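You operate a simulated robot arm through the tools that you are given. There is no shell and no other tool.

Carry out the task below with a simulated two-armed robot. There is one attempt and no reset: what you move stays moved.

TASK
Warm the vat's milk to about 36 C while stirring, then add about 20 ml of rennet.
Fine: steam lever fully open to start, shut after; stir the rennet in, then stop the stirrer; lid shut while it stirs and at the end, no milk burnt on.

Only the result counts: the job must be done as asked and must still hold three seconds after the hand-in. Knocking over, shifting, dropping, spilling or breaking anything else fails it. Lids that push on must go on centred and level and be pressed home; caps that screw on are set level and turned clockwise until they are tight.

THE ROBOT
Two 7-joint arms with fingered hands on one trunk that stands fixed in place. Base frame: the origin is at the foot of the trunk, x ahead of it, y to its left, z up. Lengths are in mm, angles in rad, forces in N, time in s.
The left shoulder is at [22, 269, 1097], the right one opposite. Payload 5 kg a hand.
Tool frame (each hand has its own): the origin (TCP) lies between the finger pads and is the grasp point; the fingertips stand 42 mm ahead of it; z points along the fingers, y is the line along which they close. The gripper opens to 208 mm. The gripper's body begins 119 mm behind the TCP. The gripper is a hand of 4 fingers: y runs from the thumb to the fingers, the wrist lies at [0, 0, -317] in the tool frame, and closing takes about 1.5 s.
Orientation is that of the tool frame in the base frame, as a unit quaternion [w, x, y, z]. With the fingers straight down and closing along the base's y, the tool's x points along the base's -x, its y along +y and its z along -z.

THE INTERFACE
- The arms move only by the tool servo_tool. It takes "left_targets", "right_targets" or both (then of equal length, played together; a hand with none holds still); each is a list of rows, each an object (a shift or turn left out is 0, a gripper value left out holds the last) with "travel": the shift along the tool's x, y, z in units of 200 mm (1.0 is 200 mm), a list of three; "rot": the turn, a rotation vector about the tool's x, y, z in units of 120 degrees (1.0 is 120 degrees), a list of three; "fingers": the closure, from 0 (fully open) to 1 (shut). In form: [{"travel": [x, y, z], "rot": [rx, ry, rz], "fingers": fingers}, ...]. A call has 1 to 20 rows; each row is the pose to reach, as a shift and turn from the pose commanded when the call began, along the tool's axes at that moment. A call with a number of a shift or a turn outside -1 to 1 is refused whole. Each row takes 0.2 s and may step no farther than 50 mm and 0.15 rad from the row before; otherwise, or with a gripper value out of range, the whole call is refused. Where a pose cannot be reached the arm comes as near as it can. A force on the tool above 90 N (or 10 N above the force at the start of the call, whichever is more), or a blocked arm, ends the call early, and 0.2 s more pass. Each finger travels about 153 mm/s and halts on what it meets, pressing with about 23 N; the grip force reading is that of the motor and also rises with nothing between the fingers. The clock runs only during rows and for 0.2 s after the last one: add rows that repeat a pose to give the fingers time. The reply holds the time, the measured pose of the TCP, the force on the tool along the base axes, the opening and the grip force, in the units named above and with some noise, with the torque about the TCP (base axes, N m) and any sound that the robot's microphone picked up.
- Cameras (640 x 400 px; columns grow to the right, rows downward): "scene" is now at [162, 39.1, 1373.8]; the picture's right is [0.35, -0.94, 0.00], its down [-0.47, -0.17, -0.87] and it looks along [0.81, 0.30, -0.50] (base axes); focal length 294 px, centre (320, 200). "left" rides on the left gripper at [-94, 1, -146] in its tool frame; the picture's right is [-0.01, -1.00, 0.00], its down [0.84, -0.01, -0.54] and it looks along [0.54, -0.01, 0.84] (tool axes); focal length 280 px, centre (320, 200). "right" rides on the right gripper at [93, 1, -146] in its tool frame; the picture's right is [-0.01, 1.00, 0.00], its down [-0.84, -0.01, -0.54] and it looks along [-0.54, -0.01, 0.84] (tool axes); focal length 280 px, centre (320, 200). There is no depth. A picture from a camera that has moved, and an enlarged one, comes with that camera's place and axes in the base frame and with its lens. The place of the scene camera against the robot may be out by one fixed shift of up to 12 mm in any direction.
- get_image(camera): a new picture of that camera. The clock stands still meanwhile.
- move_column(by): slides the trunk up (or, below 0, down) by that many mm; the arms and the scene camera ride with it, the base frame stays. It gives what a move gives, with no picture.
- set_grasp(shape, hand): the hand has 4 fingers and takes this shape, open, in about a second: jaw (thumb against the fingers, like two jaws); tri (thumb and two fingers); tip (a fingertip pinch); poke (one finger out to press); point (the index stretched); flat (the hand flat); cup (the hand cupped); fist (a fist). The gripper value then closes the fingers along that shape, each until it touches; the sizes above hold for jaw. It gives what a move gives, with no picture.
- pan_tilt(pan, tilt): turns the head with the scene camera to pan (to the left, within 1.396 rad either way) and tilt (down, from -0.506 to 1.204), counted from straight ahead of the robot. It gives what a move gives.
- close_up(camera, box): a new picture of the part [left, top, right, bottom] of that camera's present view, enlarged. The clock stands still meanwhile.
- hand_in(): hands the job in; it is judged then, once.

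Nothing tells you positions but the pictures and the camera data. Unless the task says otherwise, let go and move clear before handing in.

The tools are called after "Emit:" by a JSON object that holds its "op" and its "data". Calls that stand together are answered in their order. servo_tool: Moves the arms, as the interface text tells. Its arguments: {"type":"object","properties":{"left_targets":{"type":"array"},"right_targets":{"type":"array"}},"required":[]} The other tools are called the same way: move_column (by) slides the trunk up or down; set_grasp (shape, hand) gives the hand a shape; pan_tilt (pan, tilt) turns the head that bears the scene camera; get_image (camera) takes a picture; close_up (camera, box) takes an enlarged picture of a part of a camera's view; hand_in () hands the job in.

At the start:

```text
time_s: 0.0
left_position: [553.2, 470.6, 1230.9]
left_ee_rot: [0.0, -0.157, 0.988, -0.001]
left_force: [0.1, 0.4, -0.1]
left_wrist_torque: [-0.03, 0.02, -0.01]
left_grip_width: 207.9
left_gripper_force: 0.1
left_shape: jaw
right_position: [674.6, -0.5, 1188.4]
right_ee_rot: [0.0, -0.156, 0.988, 0.0]
right_force: [1.0, -0.5, 0.3]
right_wrist_torque: [0.03, -0.02, 0.01]
right_grip_width: 207.9
right_gripper_force: 0.1
right_shape: jaw
trunk travel left (down, up): [-475.0, 146.0]
head pan, tilt: [0.354, 0.522]
```

scene: 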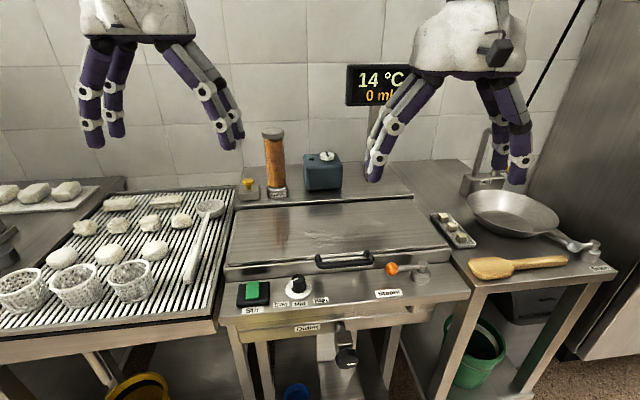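
right: 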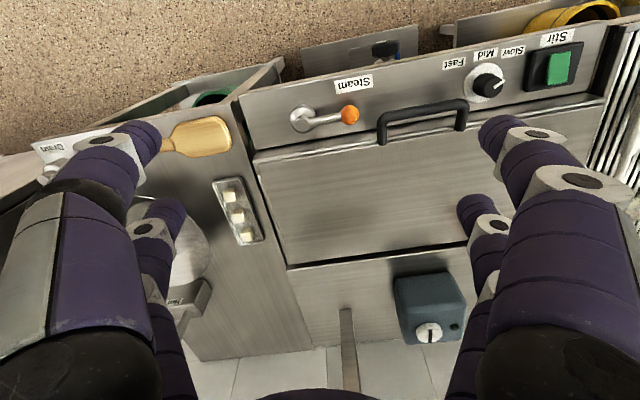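
left: 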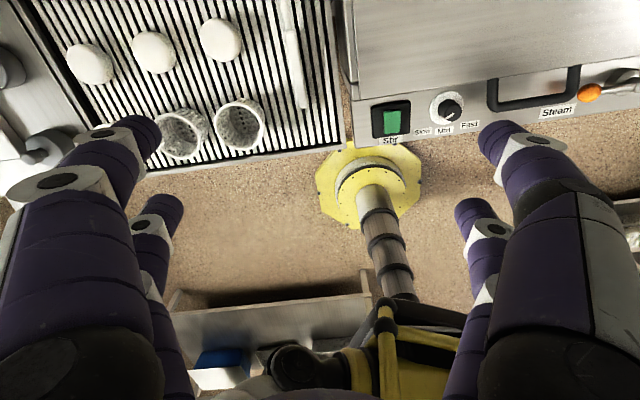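

I see a cheese vat with a lid and handle, a Stir rocker switch, a speed knob (Slow/Mid/Fast), a Steam lever with an orange ball, and a display reading 14 °C / 0 ml. There is a blue-grey box with a knob on the back ledge, which may be the rennet doser. I'll take closer looks before moving.

Emit:
{"op": "close_up", "data": {"camera": "scene", "box": [220, 230, 460, 380]}}

Emit:
{"op": "close_up", "data": {"camera": "scene", "box": [220, 60, 440, 210]}}

Emit:
{"op": "close_up", "data": {"camera": "right", "box": [240, 20, 640, 270]}}

Emit:
{"op": "close_up", "data": {"camera": "right", "box": [320, 220, 520, 380]}}

Emit:
{"op": "close_up", "data": {"camera": "left", "box": [340, 60, 640, 200]}}

```text
2.67 times, centred on (340, 305) of scene
camera zoom: at [162.0, 39.1, 1373.8], right [0.35, -0.94, 0.0], down [-0.47, -0.17, -0.87], along [0.81, 0.3, -0.5], focal length 783 px, centre (267, -80)
```

zoom: 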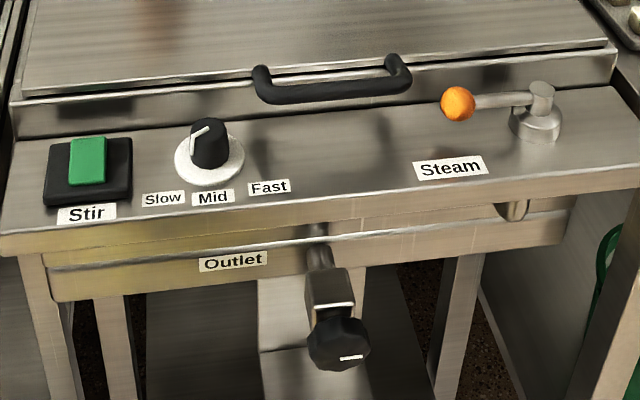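

```text
2.67 times, centred on (330, 135) of scene
camera zoom: at [162.0, 39.1, 1373.8], right [0.35, -0.94, 0.0], down [-0.47, -0.17, -0.87], along [0.81, 0.3, -0.5], focal length 783 px, centre (293, 373)
```

zoom: 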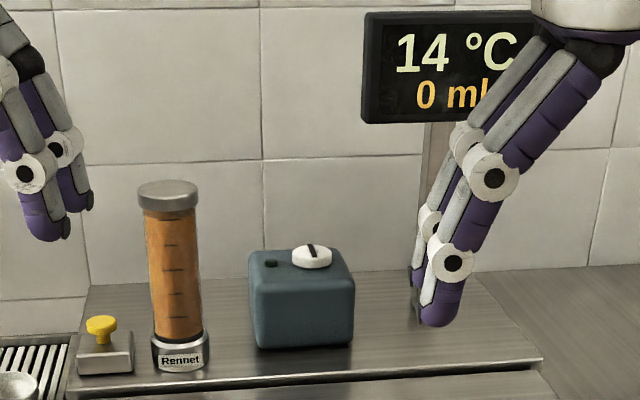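

```text
1.60 times, centred on (440, 145) of right
camera zoom: at [584.7, -27.3, 1335.3], right [-0.29, 0.96, 0.0], down [0.81, 0.25, 0.54], along [0.51, 0.16, -0.84], focal length 449 px, centre (128, 288)
```

zoom: 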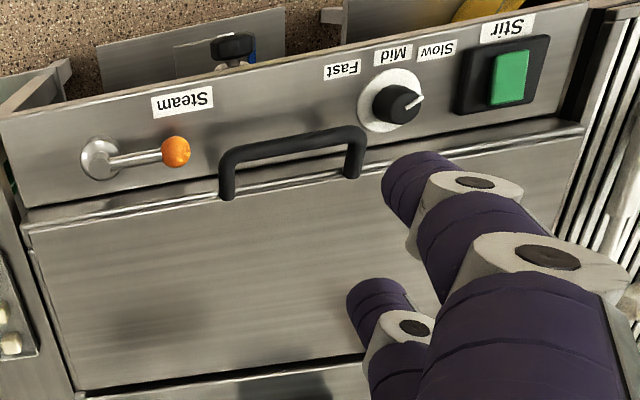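

```text
2.50 times, centred on (420, 300) of right
camera zoom: at [584.7, -27.3, 1335.3], right [-0.29, 0.96, 0.0], down [0.81, 0.25, 0.54], along [0.51, 0.16, -0.84], focal length 701 px, centre (70, -50)
```

zoom: 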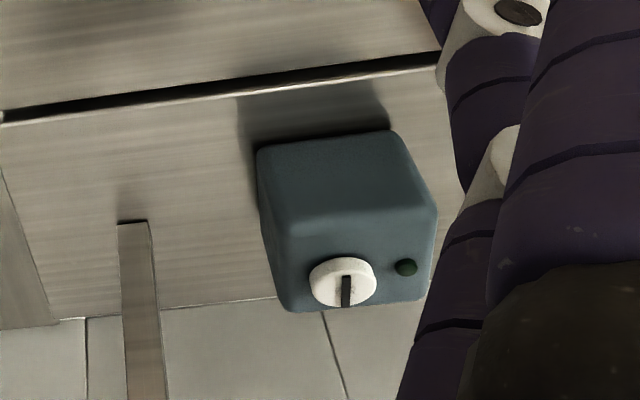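

```text
2.13 times, centred on (490, 130) of left
camera zoom: at [642.1, 502.1, 1375.7], right [0.32, -0.95, 0.0], down [-0.8, -0.27, 0.54], along [-0.51, -0.17, -0.84], focal length 598 px, centre (-43, 349)
```

zoom: 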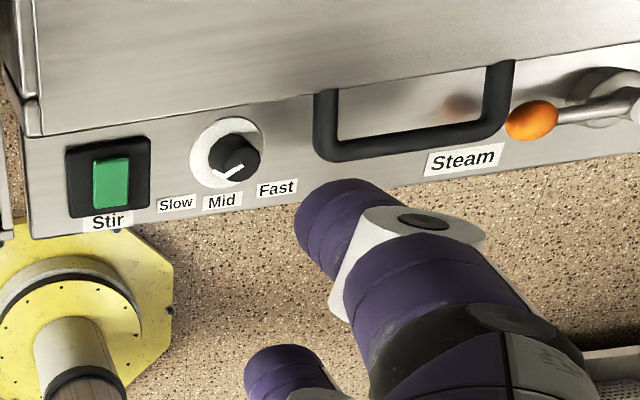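

The panel sits at about z=875: switch near [537,333], speed knob near [589,245], lever ball near [687,53]. The rennet dispenser has a yellow plunger near [860,540]. I'll look at it more closely before moving.

Emit:
{"op": "pan_tilt", "data": {"pan": 0.5, "tilt": 0.45}}

Emit:
{"op": "get_image", "data": {"camera": "scene"}}

Emit:
{"op": "close_up", "data": {"camera": "scene", "box": [250, 100, 400, 220]}}

Emit:
{"op": "close_up", "data": {"camera": "scene", "box": [260, 250, 420, 350]}}

```text
time_s: 0.7
left_position: [553.4, 471.9, 1229.7]
left_ee_rot: [0.0, -0.156, 0.988, 0.0]
left_force: [0.2, -0.8, -0.5]
left_wrist_torque: [-0.03, 0.01, 0.0]
left_grip_width: 207.7
left_gripper_force: 0.1
left_shape: jaw
right_position: [674.8, 0.0, 1187.6]
right_ee_rot: [0.0, -0.155, 0.988, 0.0]
right_force: [0.2, 0.0, -0.5]
right_wrist_torque: [-0.01, 0.0, 0.0]
right_grip_width: 208.0
right_gripper_force: 0.0
right_shape: jaw
trunk travel left (down, up): [-475.0, 146.0]
head pan, tilt: [0.499, 0.45]
```

```text
taken
camera scene: at [157.9, 51.6, 1380.3], right [0.48, -0.88, 0.0], down [-0.38, -0.21, -0.9], along [0.79, 0.43, -0.44], focal length 294 px, centre (320, 200)
```

scene: 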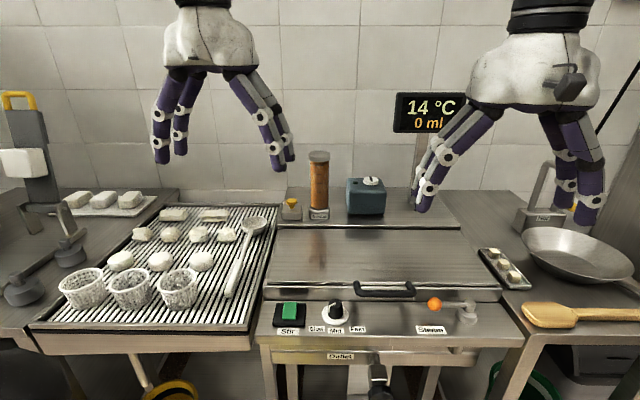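

```text
3.33 times, centred on (325, 160) of scene
camera zoom: at [157.9, 51.6, 1380.3], right [0.48, -0.88, 0.0], down [-0.38, -0.21, -0.9], along [0.79, 0.43, -0.44], focal length 979 px, centre (303, 333)
```

zoom: 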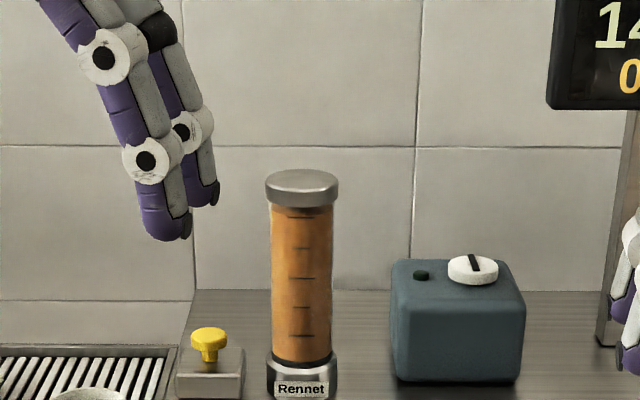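

```text
4.00 times, centred on (340, 300) of scene
camera zoom: at [157.9, 51.6, 1380.3], right [0.48, -0.88, 0.0], down [-0.38, -0.21, -0.9], along [0.79, 0.43, -0.44], focal length 1175 px, centre (240, -200)
```

zoom: 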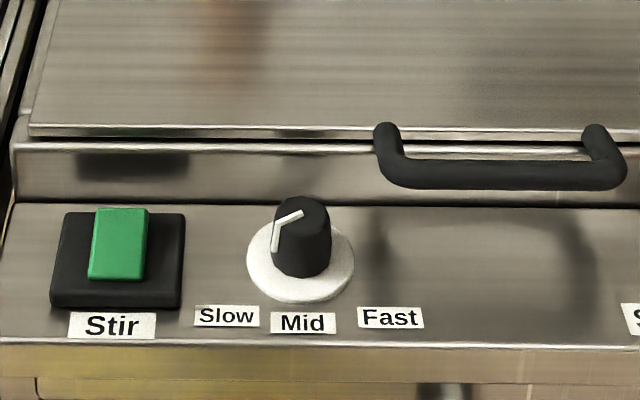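

The vat front faces the robot at a yaw of about 0.5 rad. I'll shape both hands to poke and see where the stretched finger ends up.

Emit:
{"op": "set_grasp", "data": {"shape": "poke", "hand": "left"}}

Emit:
{"op": "set_grasp", "data": {"shape": "poke", "hand": "right"}}

Emit:
{"op": "get_image", "data": {"camera": "scene"}}

Emit:
{"op": "get_image", "data": {"camera": "left"}}

Emit:
{"op": "get_image", "data": {"camera": "right"}}

```text
time_s: 1.6
left_position: [552.7, 470.4, 1229.4]
left_ee_rot: [0.0, -0.156, 0.988, -0.001]
left_force: [0.5, 0.3, -0.8]
left_wrist_torque: [0.02, 0.03, 0.03]
left_grip_width: 0.1
left_gripper_force: 0.2
left_shape: poke
right_position: [675.8, 0.0, 1188.9]
right_ee_rot: [0.0, -0.156, 0.988, 0.0]
right_force: [-0.6, -0.2, -0.2]
right_wrist_torque: [-0.01, -0.01, 0.03]
right_grip_width: 207.9
right_gripper_force: 0.1
right_shape: jaw
trunk travel left (down, up): [-475.0, 146.0]
head pan, tilt: [0.499, 0.45]
```

```text
time_s: 2.5
left_position: [554.1, 470.5, 1231.5]
left_ee_rot: [-0.001, -0.156, 0.988, 0.0]
left_force: [0.8, -0.8, -0.4]
left_wrist_torque: [0.01, 0.01, 0.01]
left_grip_width: 0.3
left_gripper_force: 0.0
left_shape: poke
right_position: [676.5, -1.2, 1189.3]
right_ee_rot: [0.0, -0.155, 0.988, 0.0]
right_force: [-0.1, -0.4, -0.4]
right_wrist_torque: [0.01, -0.03, 0.0]
right_grip_width: 0.0
right_gripper_force: 0.0
right_shape: poke
trunk travel left (down, up): [-475.0, 146.0]
head pan, tilt: [0.499, 0.45]
```

```text
taken
camera scene: at [157.8, 51.7, 1380.4], right [0.48, -0.88, 0.0], down [-0.38, -0.21, -0.9], along [0.79, 0.43, -0.44], focal length 294 px, centre (320, 200)
```

scene: 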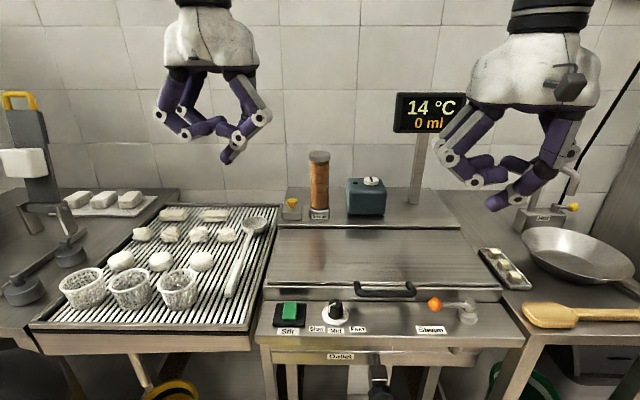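

```text
taken
camera left: at [642.1, 502.1, 1375.7], right [0.32, -0.95, 0.0], down [-0.8, -0.27, 0.54], along [-0.51, -0.17, -0.84], focal length 280 px, centre (320, 200)
```

left: 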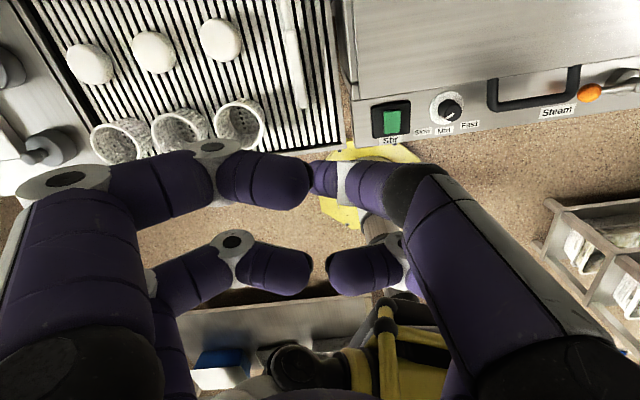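

```text
taken
camera right: at [584.7, -27.3, 1335.3], right [-0.29, 0.96, 0.0], down [0.81, 0.25, 0.54], along [0.51, 0.16, -0.84], focal length 280 px, centre (320, 200)
```

right: 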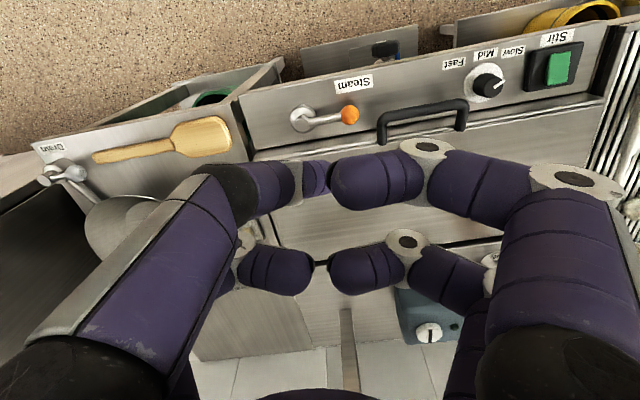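

The poke shape needs a closer look to see which finger sticks out and where its tip is.

Emit:
{"op": "close_up", "data": {"camera": "scene", "box": [140, 50, 300, 170]}}

Emit:
{"op": "close_up", "data": {"camera": "scene", "box": [430, 90, 610, 220]}}

Emit:
{"op": "close_up", "data": {"camera": "right", "box": [200, 80, 520, 320]}}

```text
3.33 times, centred on (220, 110) of scene
camera zoom: at [157.8, 51.7, 1380.4], right [0.48, -0.88, 0.0], down [-0.38, -0.21, -0.9], along [0.79, 0.43, -0.44], focal length 979 px, centre (653, 500)
```

zoom: 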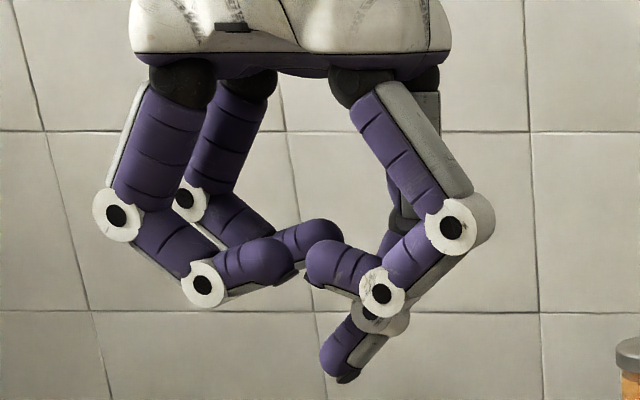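

```text
3.08 times, centred on (520, 155) of scene
camera zoom: at [157.8, 51.7, 1380.4], right [0.48, -0.88, 0.0], down [-0.38, -0.21, -0.9], along [0.79, 0.43, -0.44], focal length 904 px, centre (-295, 338)
```

zoom: 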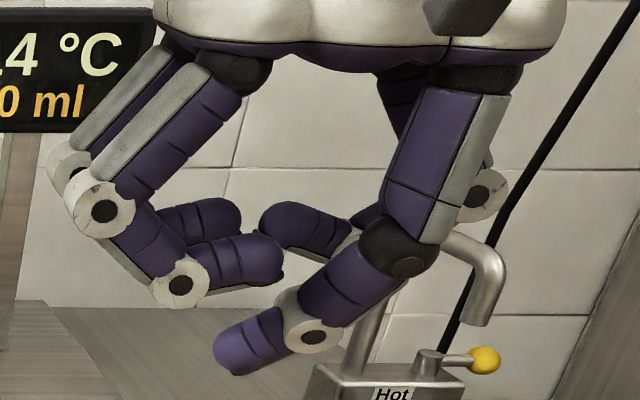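

```text
1.67 times, centred on (360, 200) of right
camera zoom: at [584.7, -27.3, 1335.3], right [-0.29, 0.96, 0.0], down [0.81, 0.25, 0.54], along [0.51, 0.16, -0.84], focal length 467 px, centre (253, 200)
```

zoom: 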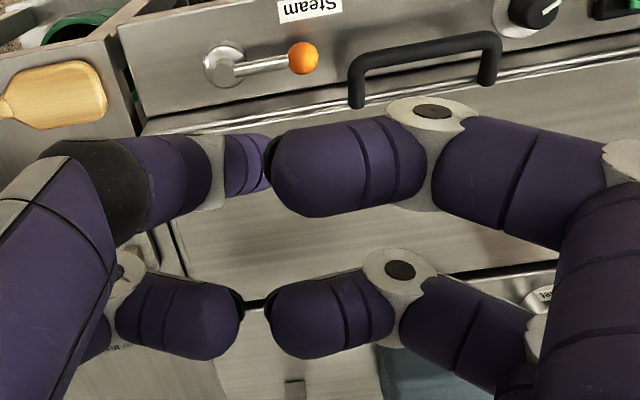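

The poke fingertip is about 42 mm ahead of the TCP and close to the tool axis. Next I'll zoom on the lever to find the gaps around its ball.

Emit:
{"op": "close_up", "data": {"camera": "right", "box": [270, 60, 430, 160]}}

Emit:
{"op": "close_up", "data": {"camera": "scene", "box": [390, 270, 500, 340]}}

Emit:
{"op": "close_up", "data": {"camera": "left", "box": [360, 60, 480, 160]}}

Emit:
{"op": "close_up", "data": {"camera": "left", "box": [540, 50, 640, 140]}}

```text
4.00 times, centred on (350, 110) of right
camera zoom: at [584.7, -27.3, 1335.3], right [-0.29, 0.96, 0.0], down [0.81, 0.25, 0.54], along [0.51, 0.16, -0.84], focal length 1122 px, centre (200, 560)
```

zoom: 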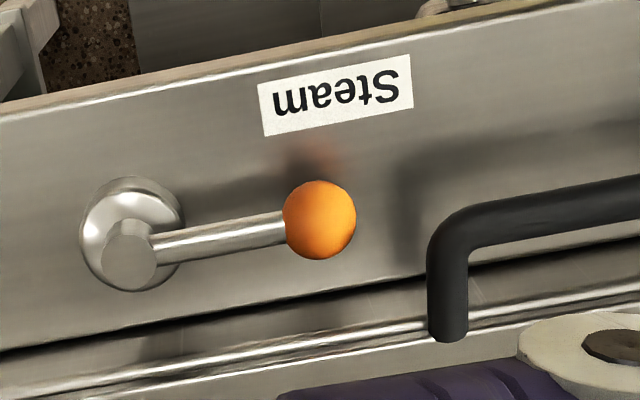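

```text
5.71 times, centred on (445, 305) of scene
camera zoom: at [157.8, 51.7, 1380.4], right [0.48, -0.88, 0.0], down [-0.38, -0.21, -0.9], along [0.79, 0.43, -0.44], focal length 1678 px, centre (-394, -400)
```

zoom: 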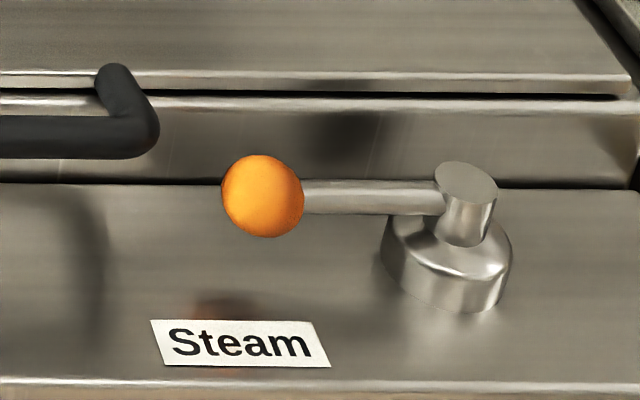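

```text
4.00 times, centred on (420, 110) of left
camera zoom: at [642.1, 502.1, 1375.7], right [0.32, -0.95, 0.0], down [-0.8, -0.27, 0.54], along [-0.51, -0.17, -0.84], focal length 1122 px, centre (-80, 560)
```

zoom: 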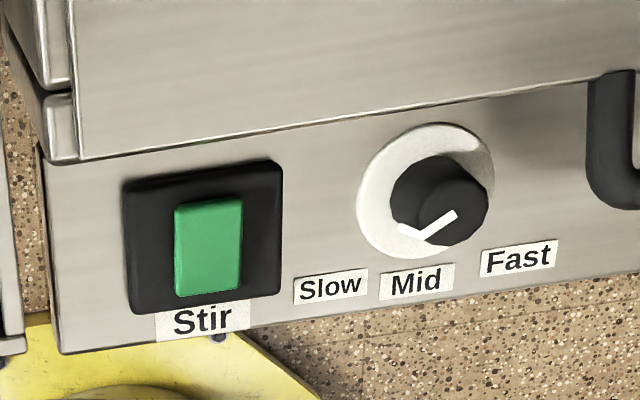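

```text
4.44 times, centred on (590, 95) of left
camera zoom: at [642.1, 502.1, 1375.7], right [0.32, -0.95, 0.0], down [-0.8, -0.27, 0.54], along [-0.51, -0.17, -0.84], focal length 1246 px, centre (-880, 667)
```

zoom: 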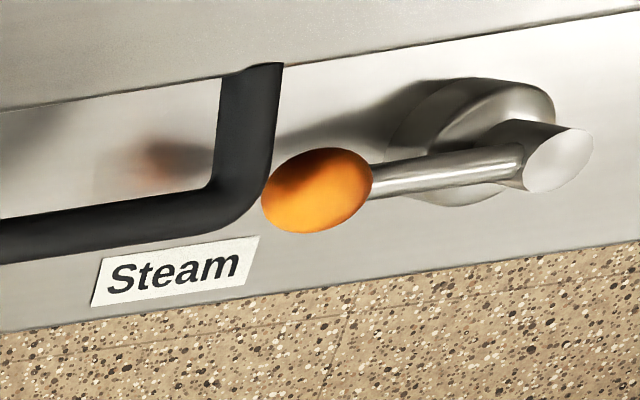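

The panel is level at about z=859, with the lid top at about 918, the lever rod at about 895 and its hub at about [719,-15]. I'll bring both hands lower in free space: the left over the Stir switch, the right over the lever. Then I'll look again.

Emit:
{"op": "servo_tool", "data": {"left_targets": [{"travel": [0.031, -0.078, 0.113]}, {"travel": [0.062, -0.156, 0.226]}, {"travel": [0.093, -0.234, 0.339]}, {"travel": [0.124, -0.312, 0.452]}, {"travel": [0.155, -0.39, 0.565]}, {"travel": [0.186, -0.468, 0.678]}, {"travel": [0.217, -0.546, 0.791]}, {"travel": [0.2465, -0.623, 0.9025]}, {"travel": [0.2465, -0.623, 0.9025]}], "right_targets": [{"travel": [-0.02, 0.013, 0.08]}, {"travel": [-0.04, 0.026, 0.16]}, {"travel": [-0.06, 0.04, 0.24]}, {"travel": [-0.08, 0.053, 0.32]}, {"travel": [-0.1, 0.067, 0.4]}, {"travel": [-0.12, 0.08, 0.48]}, {"travel": [-0.14, 0.093, 0.56]}, {"travel": [-0.1635, 0.1075, 0.6425]}, {"travel": [-0.1635, 0.1075, 0.6425]}]}}

Emit:
{"op": "get_image", "data": {"camera": "scene"}}

Emit:
{"op": "get_image", "data": {"camera": "left"}}

Emit:
{"op": "get_image", "data": {"camera": "right"}}

```text
time_s: 4.5
left_position: [544.5, 337.0, 1050.0]
left_ee_rot: [0.0, -0.157, 0.988, 0.0]
left_force: [-0.1, 0.4, -0.2]
left_wrist_torque: [-0.04, -0.08, -0.01]
left_grip_width: 0.0
left_gripper_force: 0.0
left_shape: poke
right_position: [699.4, 28.8, 1061.5]
right_ee_rot: [0.0, -0.156, 0.988, 0.0]
right_force: [-0.5, 0.7, -0.3]
right_wrist_torque: [-0.06, -0.04, -0.01]
right_grip_width: 0.1
right_gripper_force: 0.2
right_shape: poke
trunk travel left (down, up): [-475.0, 146.0]
head pan, tilt: [0.499, 0.45]
```

```text
taken
camera scene: at [157.3, 51.9, 1380.6], right [0.48, -0.88, 0.0], down [-0.38, -0.21, -0.9], along [0.79, 0.43, -0.43], focal length 294 px, centre (320, 200)
```

scene: 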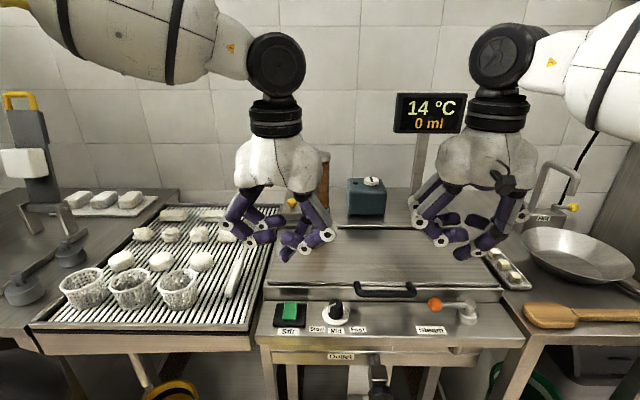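

```text
taken
camera left: at [632.3, 368.6, 1195.6], right [0.32, -0.95, 0.0], down [-0.8, -0.27, 0.54], along [-0.51, -0.17, -0.84], focal length 280 px, centre (320, 200)
```

left: 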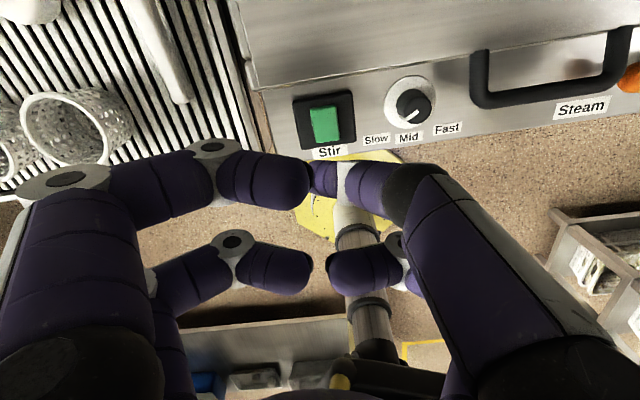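

```text
taken
camera right: at [609.0, 2.3, 1207.9], right [-0.29, 0.96, 0.0], down [0.8, 0.25, 0.54], along [0.52, 0.16, -0.84], focal length 280 px, centre (320, 200)
```

right: 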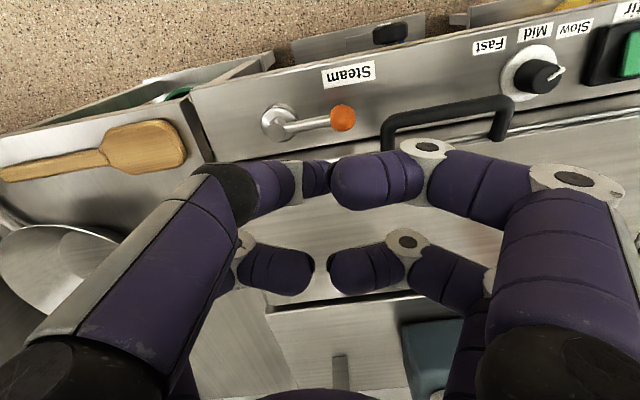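

Both hands are above their targets. I'll zoom in to pin down where the fingertips are relative to the TCPs.

Emit:
{"op": "close_up", "data": {"camera": "scene", "box": [210, 170, 350, 340]}}

Emit:
{"op": "close_up", "data": {"camera": "scene", "box": [400, 170, 540, 340]}}

```text
2.35 times, centred on (280, 255) of scene
camera zoom: at [157.3, 51.9, 1380.6], right [0.48, -0.88, 0.0], down [-0.38, -0.21, -0.9], along [0.79, 0.43, -0.43], focal length 691 px, centre (414, 71)
```

zoom: 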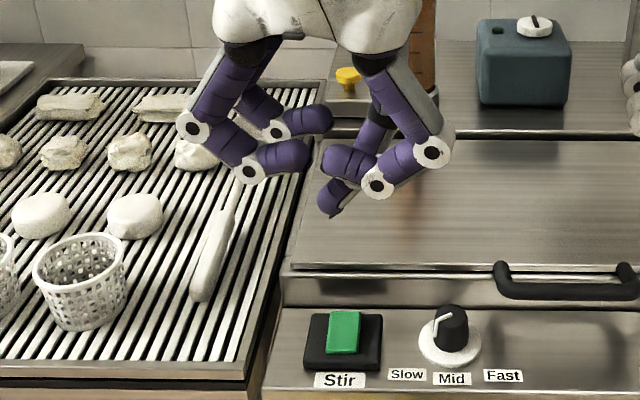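

```text
2.35 times, centred on (470, 255) of scene
camera zoom: at [157.3, 51.9, 1380.6], right [0.48, -0.88, 0.0], down [-0.38, -0.21, -0.9], along [0.79, 0.43, -0.43], focal length 691 px, centre (-33, 71)
```

zoom: 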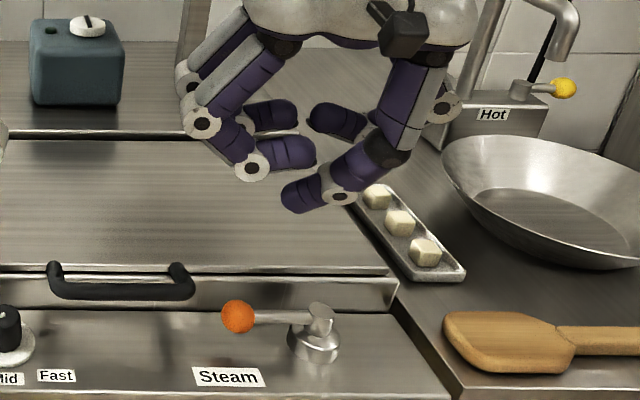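

Both poke tips sit within a few mm of the tool axis, 42 mm ahead. For the lever I'd like a straighter finger, so I'll see how the right hand looks in "point".

Emit:
{"op": "set_grasp", "data": {"shape": "point", "hand": "right"}}

Emit:
{"op": "close_up", "data": {"camera": "scene", "box": [400, 170, 540, 340]}}

Emit:
{"op": "get_image", "data": {"camera": "right"}}

```text
time_s: 5.4
left_position: [545.0, 336.7, 1050.3]
left_ee_rot: [0.0, -0.156, 0.988, -0.001]
left_force: [0.6, 0.3, -0.8]
left_wrist_torque: [-0.01, 0.02, -0.03]
left_grip_width: 0.0
left_gripper_force: 0.0
left_shape: poke
right_position: [700.2, 28.6, 1060.7]
right_ee_rot: [0.0, -0.155, 0.988, 0.0]
right_force: [-0.5, 0.3, 0.0]
right_wrist_torque: [-0.01, -0.02, 0.01]
right_grip_width: 201.6
right_gripper_force: 0.2
right_shape: point
trunk travel left (down, up): [-475.0, 146.0]
head pan, tilt: [0.499, 0.45]
```

```text
2.35 times, centred on (470, 255) of scene
camera zoom: at [158.0, 51.7, 1380.3], right [0.48, -0.88, 0.0], down [-0.38, -0.21, -0.9], along [0.79, 0.43, -0.44], focal length 691 px, centre (-33, 71)
```

zoom: 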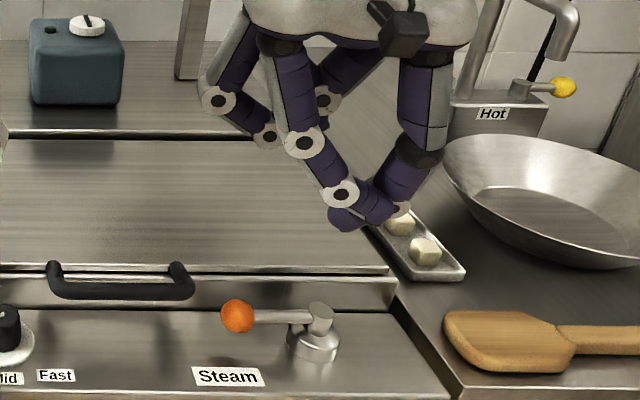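

```text
taken
camera right: at [609.8, 1.8, 1207.3], right [-0.29, 0.96, 0.0], down [0.81, 0.25, 0.54], along [0.51, 0.16, -0.84], focal length 280 px, centre (320, 200)
```

right: 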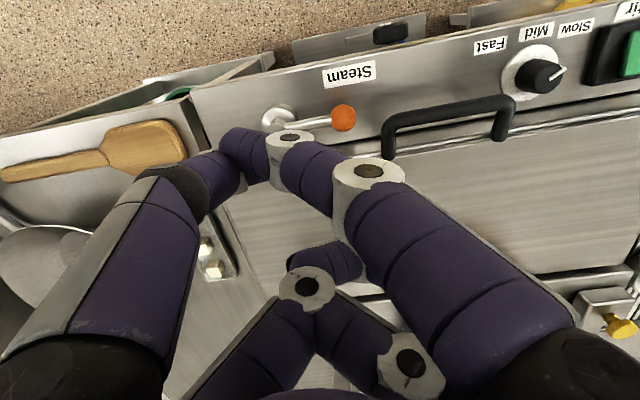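

"Point" is no better. I'll try the jaw shape closed on the right hand. Its two finger pairs may form two straight prongs that could straddle the lever.

Emit:
{"op": "set_grasp", "data": {"shape": "jaw", "hand": "right"}}

Emit:
{"op": "servo_tool", "data": {"right_targets": [{"fingers": 1.0}, {"fingers": 1.0}, {"fingers": 1.0}, {"fingers": 1.0}, {"fingers": 1.0}, {"fingers": 1.0}, {"fingers": 1.0}, {"fingers": 1.0}]}}

Emit:
{"op": "close_up", "data": {"camera": "scene", "box": [400, 170, 540, 340]}}

Emit:
{"op": "get_image", "data": {"camera": "right"}}

```text
time_s: 6.3
left_position: [544.2, 337.1, 1049.7]
left_ee_rot: [0.0, -0.157, 0.988, -0.001]
left_force: [0.6, 0.5, -0.1]
left_wrist_torque: [0.0, 0.0, 0.0]
left_grip_width: 0.0
left_gripper_force: 0.1
left_shape: poke
right_position: [699.9, 28.1, 1061.8]
right_ee_rot: [0.0, -0.156, 0.988, 0.0]
right_force: [-0.3, 0.5, -0.7]
right_wrist_torque: [-0.03, 0.01, 0.0]
right_grip_width: 207.7
right_gripper_force: 0.1
right_shape: jaw
trunk travel left (down, up): [-475.0, 146.0]
head pan, tilt: [0.499, 0.45]
```

```text
time_s: 8.1
left_position: [544.7, 337.6, 1049.3]
left_ee_rot: [-0.001, -0.156, 0.988, 0.0]
left_force: [-0.3, -0.3, 0.4]
left_wrist_torque: [-0.01, 0.02, -0.01]
left_grip_width: 0.0
left_gripper_force: 0.1
left_shape: poke
right_position: [700.1, 28.4, 1059.5]
right_ee_rot: [0.001, -0.155, 0.988, -0.001]
right_force: [0.6, 0.8, 0.5]
right_wrist_torque: [-0.01, -0.01, -0.01]
right_grip_width: 0.0
right_gripper_force: 22.9
right_shape: jaw
trunk travel left (down, up): [-475.0, 146.0]
head pan, tilt: [0.499, 0.45]
```

```text
2.35 times, centred on (470, 255) of scene
camera zoom: at [157.8, 51.7, 1380.4], right [0.48, -0.88, 0.0], down [-0.38, -0.21, -0.9], along [0.79, 0.43, -0.44], focal length 691 px, centre (-33, 71)
```

zoom: 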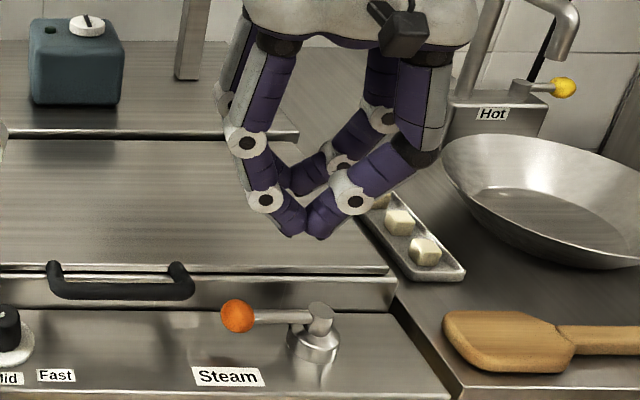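

```text
taken
camera right: at [609.6, 1.8, 1207.4], right [-0.29, 0.96, 0.0], down [0.81, 0.25, 0.54], along [0.51, 0.16, -0.84], focal length 280 px, centre (320, 200)
```

right: 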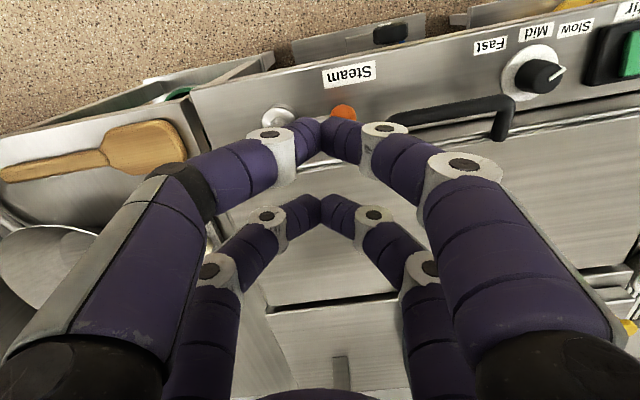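

With the jaw closed, the two finger pairs sit at tool x of about ±31 mm and can straddle the lever rod. First I'll lower the left finger over the Stir rocker. The hand will lean back about 0.3 rad so the folded fingers stay clear of the lid edge.

Emit:
{"op": "servo_tool", "data": {"left_targets": [{"travel": [0.005, 0.0, 0.09], "rot": [0, -0.036, 0]}, {"travel": [0.01, 0.0, 0.18], "rot": [0, -0.072, 0]}, {"travel": [0.015, 0.002, 0.27], "rot": [0, -0.108, 0]}, {"travel": [0.02, 0.003, 0.36], "rot": [0, -0.1432, 0]}, {"travel": [0.025, 0.004, 0.45], "rot": [0, -0.1432, 0]}, {"travel": [0.0275, 0.004, 0.5315], "rot": [0, -0.1432, 0]}, {"travel": [0.0275, 0.004, 0.5315], "rot": [0, -0.1432, 0]}]}}

Emit:
{"op": "close_up", "data": {"camera": "scene", "box": [230, 220, 390, 340]}}

Emit:
{"op": "get_image", "data": {"camera": "left"}}

Emit:
{"op": "get_image", "data": {"camera": "right"}}

```text
time_s: 9.7
left_position: [541.2, 335.9, 942.8]
left_ee_rot: [0.147, -0.154, 0.977, 0.023]
left_force: [-0.3, 0.0, 0.0]
left_wrist_torque: [0.03, 0.02, 0.01]
left_grip_width: 0.0
left_gripper_force: 0.0
left_shape: poke
right_position: [700.2, 28.2, 1059.8]
right_ee_rot: [0.0, -0.157, 0.988, 0.0]
right_force: [0.9, 0.3, -0.2]
right_wrist_torque: [-0.01, -0.02, -0.01]
right_grip_width: 0.0
right_gripper_force: 23.3
right_shape: jaw
trunk travel left (down, up): [-475.0, 146.0]
head pan, tilt: [0.499, 0.45]
```

```text
3.33 times, centred on (310, 280) of scene
camera zoom: at [157.8, 51.7, 1380.4], right [0.48, -0.88, 0.0], down [-0.38, -0.21, -0.9], along [0.79, 0.43, -0.44], focal length 979 px, centre (353, -67)
```

zoom: 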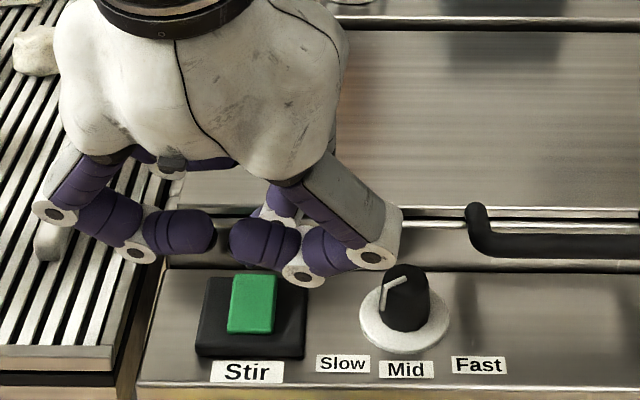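

```text
taken
camera left: at [584.1, 352.0, 1109.7], right [0.32, -0.95, 0.0], down [-0.91, -0.31, 0.27], along [-0.25, -0.09, -0.96], focal length 280 px, centre (320, 200)
```

left: 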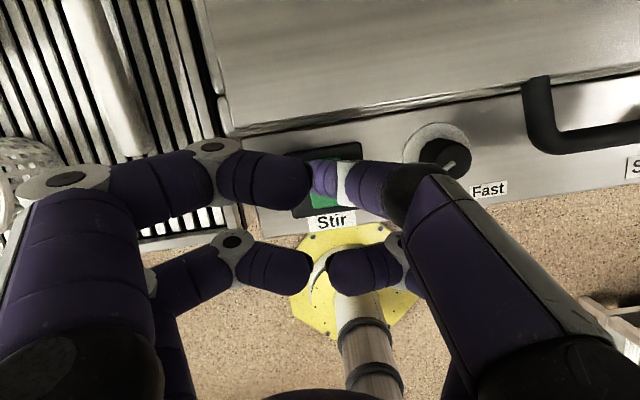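

```text
taken
camera right: at [609.6, 1.8, 1207.5], right [-0.29, 0.96, 0.0], down [0.81, 0.25, 0.54], along [0.51, 0.16, -0.84], focal length 280 px, centre (320, 200)
```

right: 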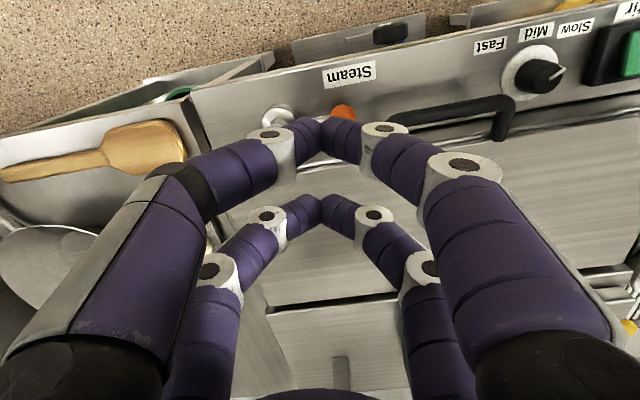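

The fingertip is over the far half of the green rocker, at about [548,335,902]. I'll press down in small steps and check force, sound and picture.

Emit:
{"op": "servo_tool", "data": {"left_targets": [{"travel": [0.0118, 0, 0.0382]}, {"travel": [0.0207, 0, 0.0669]}, {"travel": [0.0237, 0, 0.0764]}, {"travel": [0.0266, 0, 0.086]}, {"travel": [0.0296, 0, 0.0955]}, {"travel": [0.0325, 0, 0.105]}]}}

Emit:
{"op": "get_image", "data": {"camera": "left"}}

Emit:
{"op": "close_up", "data": {"camera": "scene", "box": [230, 220, 390, 340]}}

```text
time_s: 11.1
left_position: [539.2, 336.4, 922.4]
left_ee_rot: [0.148, -0.155, 0.977, 0.023]
left_force: [0.6, -0.2, 1.2]
left_wrist_torque: [0.01, 0.02, 0.02]
left_grip_width: 0.3
left_gripper_force: 0.0
left_shape: poke
right_position: [699.2, 28.7, 1059.6]
right_ee_rot: [0.0, -0.156, 0.988, 0.0]
right_force: [-0.2, 0.4, -0.2]
right_wrist_torque: [0.04, 0.05, -0.02]
right_grip_width: 0.0
right_gripper_force: 23.2
right_shape: jaw
trunk travel left (down, up): [-475.0, 146.0]
head pan, tilt: [0.499, 0.45]
```

```text
taken
camera left: at [582.4, 352.6, 1088.0], right [0.32, -0.95, 0.0], down [-0.91, -0.31, 0.27], along [-0.25, -0.09, -0.96], focal length 280 px, centre (320, 200)
```

left: 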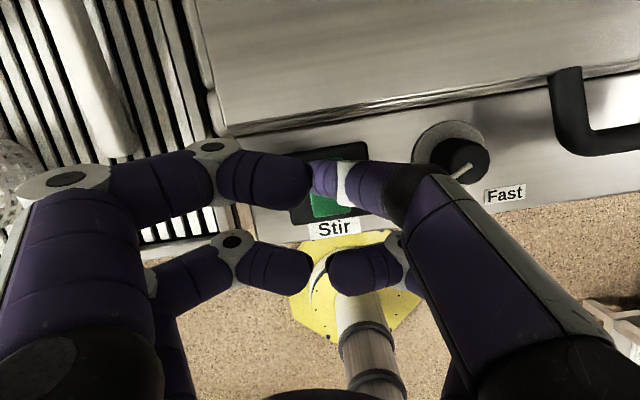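

```text
3.33 times, centred on (310, 280) of scene
camera zoom: at [157.8, 51.7, 1380.4], right [0.48, -0.88, 0.0], down [-0.38, -0.21, -0.9], along [0.79, 0.43, -0.44], focal length 979 px, centre (353, -67)
```

zoom: 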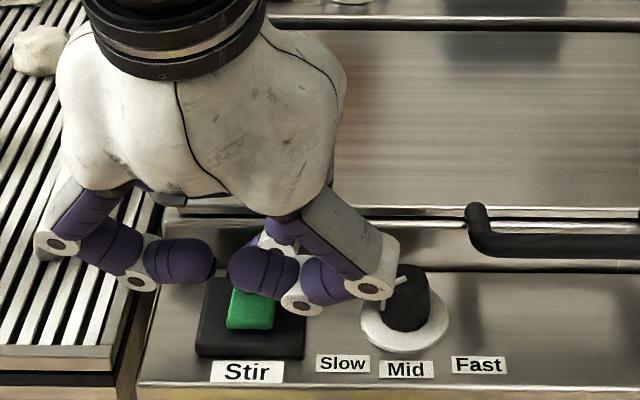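

The tip is just about at the rocker, with force near zero. I'll continue down in small steps.

Emit:
{"op": "servo_tool", "data": {"left_targets": [{"travel": [0.003, 0, 0.0096]}, {"travel": [0.0059, 0, 0.0191]}, {"travel": [0.0089, 0, 0.0287]}, {"travel": [0.0118, 0, 0.0382]}]}}

Emit:
{"op": "close_up", "data": {"camera": "left", "box": [220, 110, 480, 270]}}

Emit:
{"op": "close_up", "data": {"camera": "scene", "box": [230, 220, 390, 340]}}

```text
time_s: 12.1
left_position: [541.4, 332.4, 918.1]
left_ee_rot: [0.153, -0.154, 0.976, 0.022]
left_force: [11.2, -15.6, 62.6]
left_wrist_torque: [-0.18, -0.28, -0.01]
left_grip_width: 0.2
left_gripper_force: 0.1
left_shape: poke
right_position: [699.1, 27.0, 1062.3]
right_ee_rot: [0.0, -0.155, 0.988, 0.001]
right_force: [0.5, 0.2, -0.3]
right_wrist_torque: [-0.03, 0.04, 0.0]
right_grip_width: 0.0
right_gripper_force: 22.6
right_shape: jaw
trunk travel left (down, up): [-475.0, 146.0]
head pan, tilt: [0.499, 0.45]
```

```text
2.46 times, centred on (350, 190) of left
camera zoom: at [583.5, 349.4, 1084.3], right [0.32, -0.95, 0.01], down [-0.92, -0.31, 0.26], along [-0.24, -0.09, -0.97], focal length 690 px, centre (246, 225)
```

zoom: 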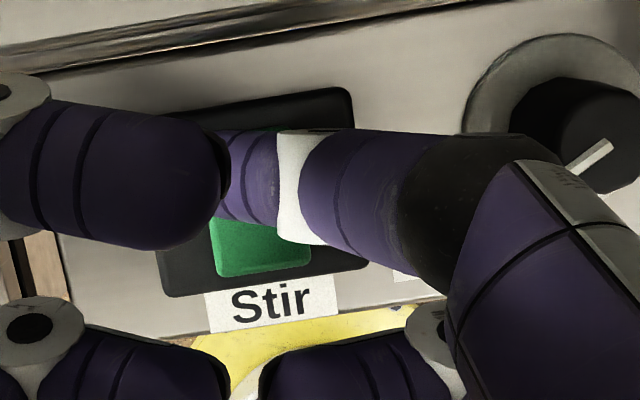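

```text
3.33 times, centred on (310, 280) of scene
camera zoom: at [156.3, 49.5, 1381.1], right [0.48, -0.88, 0.0], down [-0.38, -0.21, -0.9], along [0.79, 0.43, -0.43], focal length 979 px, centre (353, -67)
```

zoom: 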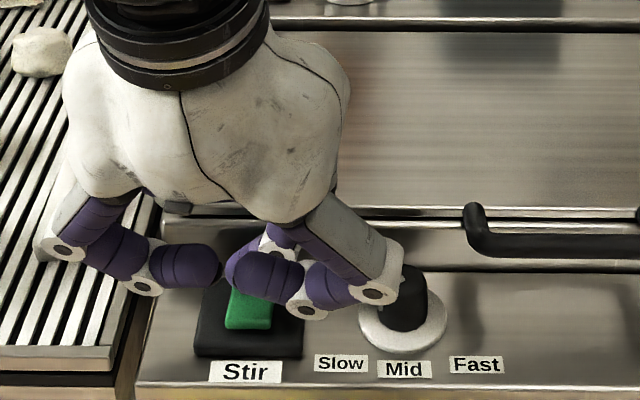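

I pressed to 63 N with no sound reported. I'll lift off and see whether the rocker changed state.

Emit:
{"op": "servo_tool", "data": {"left_targets": [{"travel": [-0.0148, 0, -0.0478]}, {"travel": [-0.0443, 0, -0.1433]}, {"travel": [-0.0886, 0, -0.2865]}, {"travel": [-0.0886, 0, -0.2865]}, {"travel": [-0.0886, 0, -0.2865]}]}}

Emit:
{"op": "close_up", "data": {"camera": "left", "box": [220, 80, 480, 240]}}

Emit:
{"op": "close_up", "data": {"camera": "scene", "box": [230, 220, 390, 340]}}

Emit:
{"op": "get_image", "data": {"camera": "scene"}}

```text
time_s: 13.3
left_position: [538.6, 333.1, 974.1]
left_ee_rot: [0.148, -0.154, 0.977, 0.023]
left_force: [0.3, -0.9, 0.1]
left_wrist_torque: [0.01, -0.04, -0.05]
left_grip_width: 0.0
left_gripper_force: 0.1
left_shape: poke
right_position: [698.7, 28.9, 1060.6]
right_ee_rot: [0.0, -0.157, 0.988, 0.0]
right_force: [-0.3, -0.2, 0.0]
right_wrist_torque: [-0.05, 0.01, -0.04]
right_grip_width: 0.0
right_gripper_force: 23.5
right_shape: jaw
trunk travel left (down, up): [-475.0, 146.0]
head pan, tilt: [0.499, 0.45]
```

```text
2.46 times, centred on (350, 160) of left
camera zoom: at [581.4, 349.7, 1139.9], right [0.32, -0.95, 0.0], down [-0.91, -0.31, 0.27], along [-0.25, -0.09, -0.96], focal length 690 px, centre (246, 298)
```

zoom: 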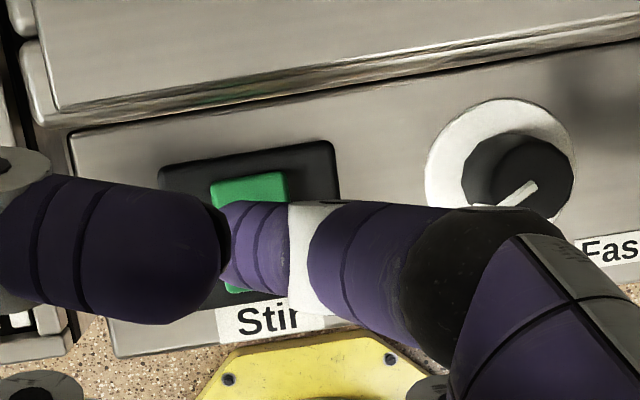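

```text
3.33 times, centred on (310, 280) of scene
camera zoom: at [157.8, 51.8, 1380.4], right [0.48, -0.88, 0.0], down [-0.38, -0.21, -0.9], along [0.79, 0.43, -0.44], focal length 979 px, centre (353, -67)
```

zoom: 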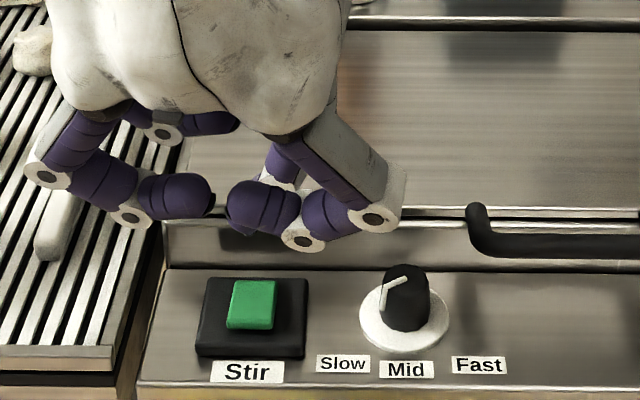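

```text
taken
camera scene: at [157.8, 51.8, 1380.4], right [0.48, -0.88, 0.0], down [-0.38, -0.21, -0.9], along [0.79, 0.43, -0.44], focal length 294 px, centre (320, 200)
```

scene: 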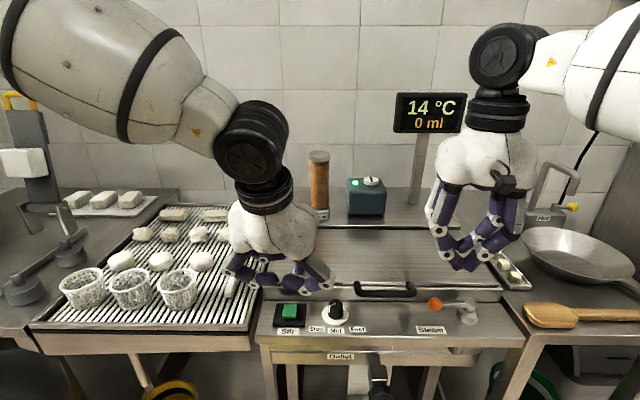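

The rocker has flipped and the blue box (the stirrer motor) now shows a lit green lamp. I'll confirm this, then set up the lever.

Emit:
{"op": "close_up", "data": {"camera": "scene", "box": [270, 130, 430, 240]}}

Emit:
{"op": "close_up", "data": {"camera": "scene", "box": [390, 80, 480, 140]}}

```text
3.64 times, centred on (350, 185) of scene
camera zoom: at [157.8, 51.8, 1380.4], right [0.48, -0.88, 0.0], down [-0.38, -0.21, -0.9], along [0.79, 0.43, -0.44], focal length 1068 px, centre (211, 254)
```

zoom: 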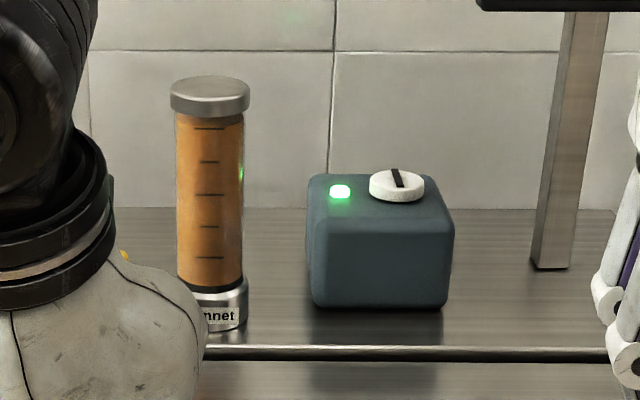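

```text
6.67 times, centred on (435, 110) of scene
camera zoom: at [157.8, 51.8, 1380.4], right [0.48, -0.88, 0.0], down [-0.38, -0.21, -0.9], along [0.79, 0.43, -0.44], focal length 1958 px, centre (-447, 800)
```

zoom: 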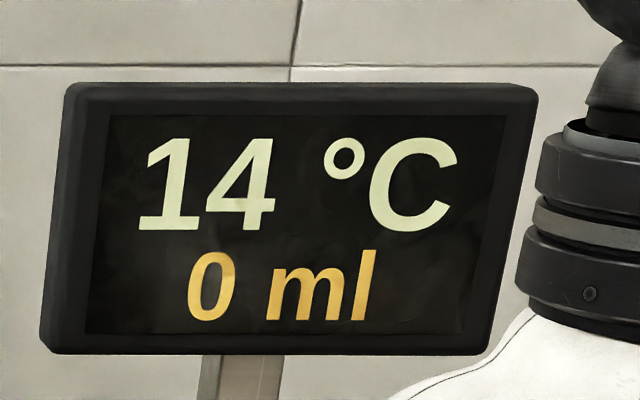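

The stirrer is running. Now the right hand: closed prongs will straddle the lever rod, one pair behind it and one in front. I'll descend to just above it first and check.

Emit:
{"op": "servo_tool", "data": {"right_targets": [{"travel": [0.01, -0.007, 0.15], "rot": [0, 0, -0.03]}, {"travel": [0.02, -0.014, 0.3], "rot": [0, 0, -0.06]}, {"travel": [0.031, -0.02, 0.45], "rot": [0, 0, -0.084]}, {"travel": [0.031, -0.02, 0.5025], "rot": [0, 0, -0.084]}, {"travel": [0.031, -0.02, 0.5025], "rot": [0, 0, -0.084]}]}}

Emit:
{"op": "close_up", "data": {"camera": "scene", "box": [380, 220, 540, 340]}}

Emit:
{"op": "get_image", "data": {"camera": "right"}}

Emit:
{"op": "get_image", "data": {"camera": "left"}}

```text
time_s: 14.5
left_position: [538.7, 333.7, 974.2]
left_ee_rot: [0.147, -0.155, 0.977, 0.023]
left_force: [-0.3, 0.1, -0.1]
left_wrist_torque: [0.0, -0.04, 0.0]
left_grip_width: 0.0
left_gripper_force: 0.0
left_shape: poke
right_position: [693.5, 24.4, 957.5]
right_ee_rot: [0.0, -0.242, 0.97, 0.0]
right_force: [-1.2, -0.3, -0.1]
right_wrist_torque: [0.03, -0.01, -0.03]
right_grip_width: 0.0
right_gripper_force: 23.2
right_shape: jaw
trunk travel left (down, up): [-475.0, 146.0]
head pan, tilt: [0.499, 0.45]
```

```text
3.33 times, centred on (460, 280) of scene
camera zoom: at [157.8, 51.6, 1380.4], right [0.48, -0.88, 0.0], down [-0.38, -0.21, -0.9], along [0.79, 0.43, -0.44], focal length 979 px, centre (-147, -67)
```

zoom: 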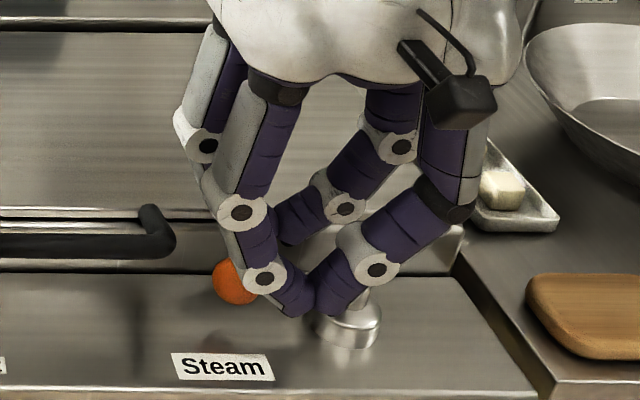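

```text
taken
camera right: at [608.8, -17.3, 1104.6], right [-0.46, 0.89, 0.0], down [0.75, 0.39, 0.54], along [0.48, 0.25, -0.84], focal length 280 px, centre (320, 200)
```

right: 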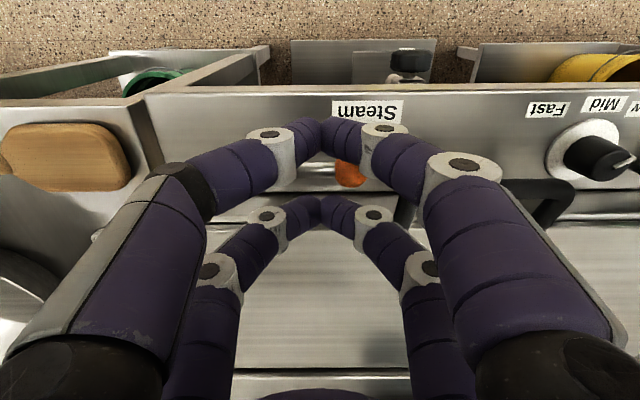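

```text
taken
camera left: at [581.6, 349.4, 1140.1], right [0.32, -0.95, 0.0], down [-0.91, -0.31, 0.27], along [-0.25, -0.09, -0.96], focal length 280 px, centre (320, 200)
```

left: 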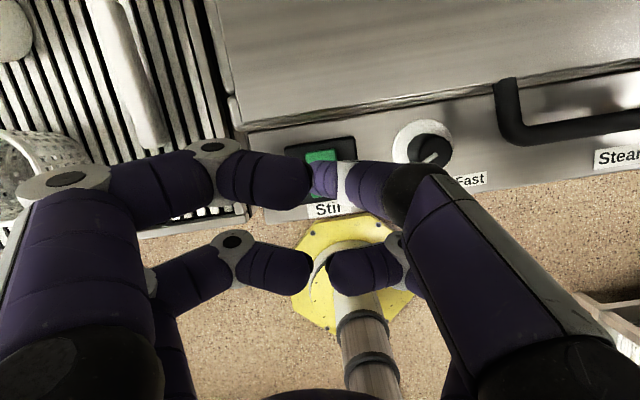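

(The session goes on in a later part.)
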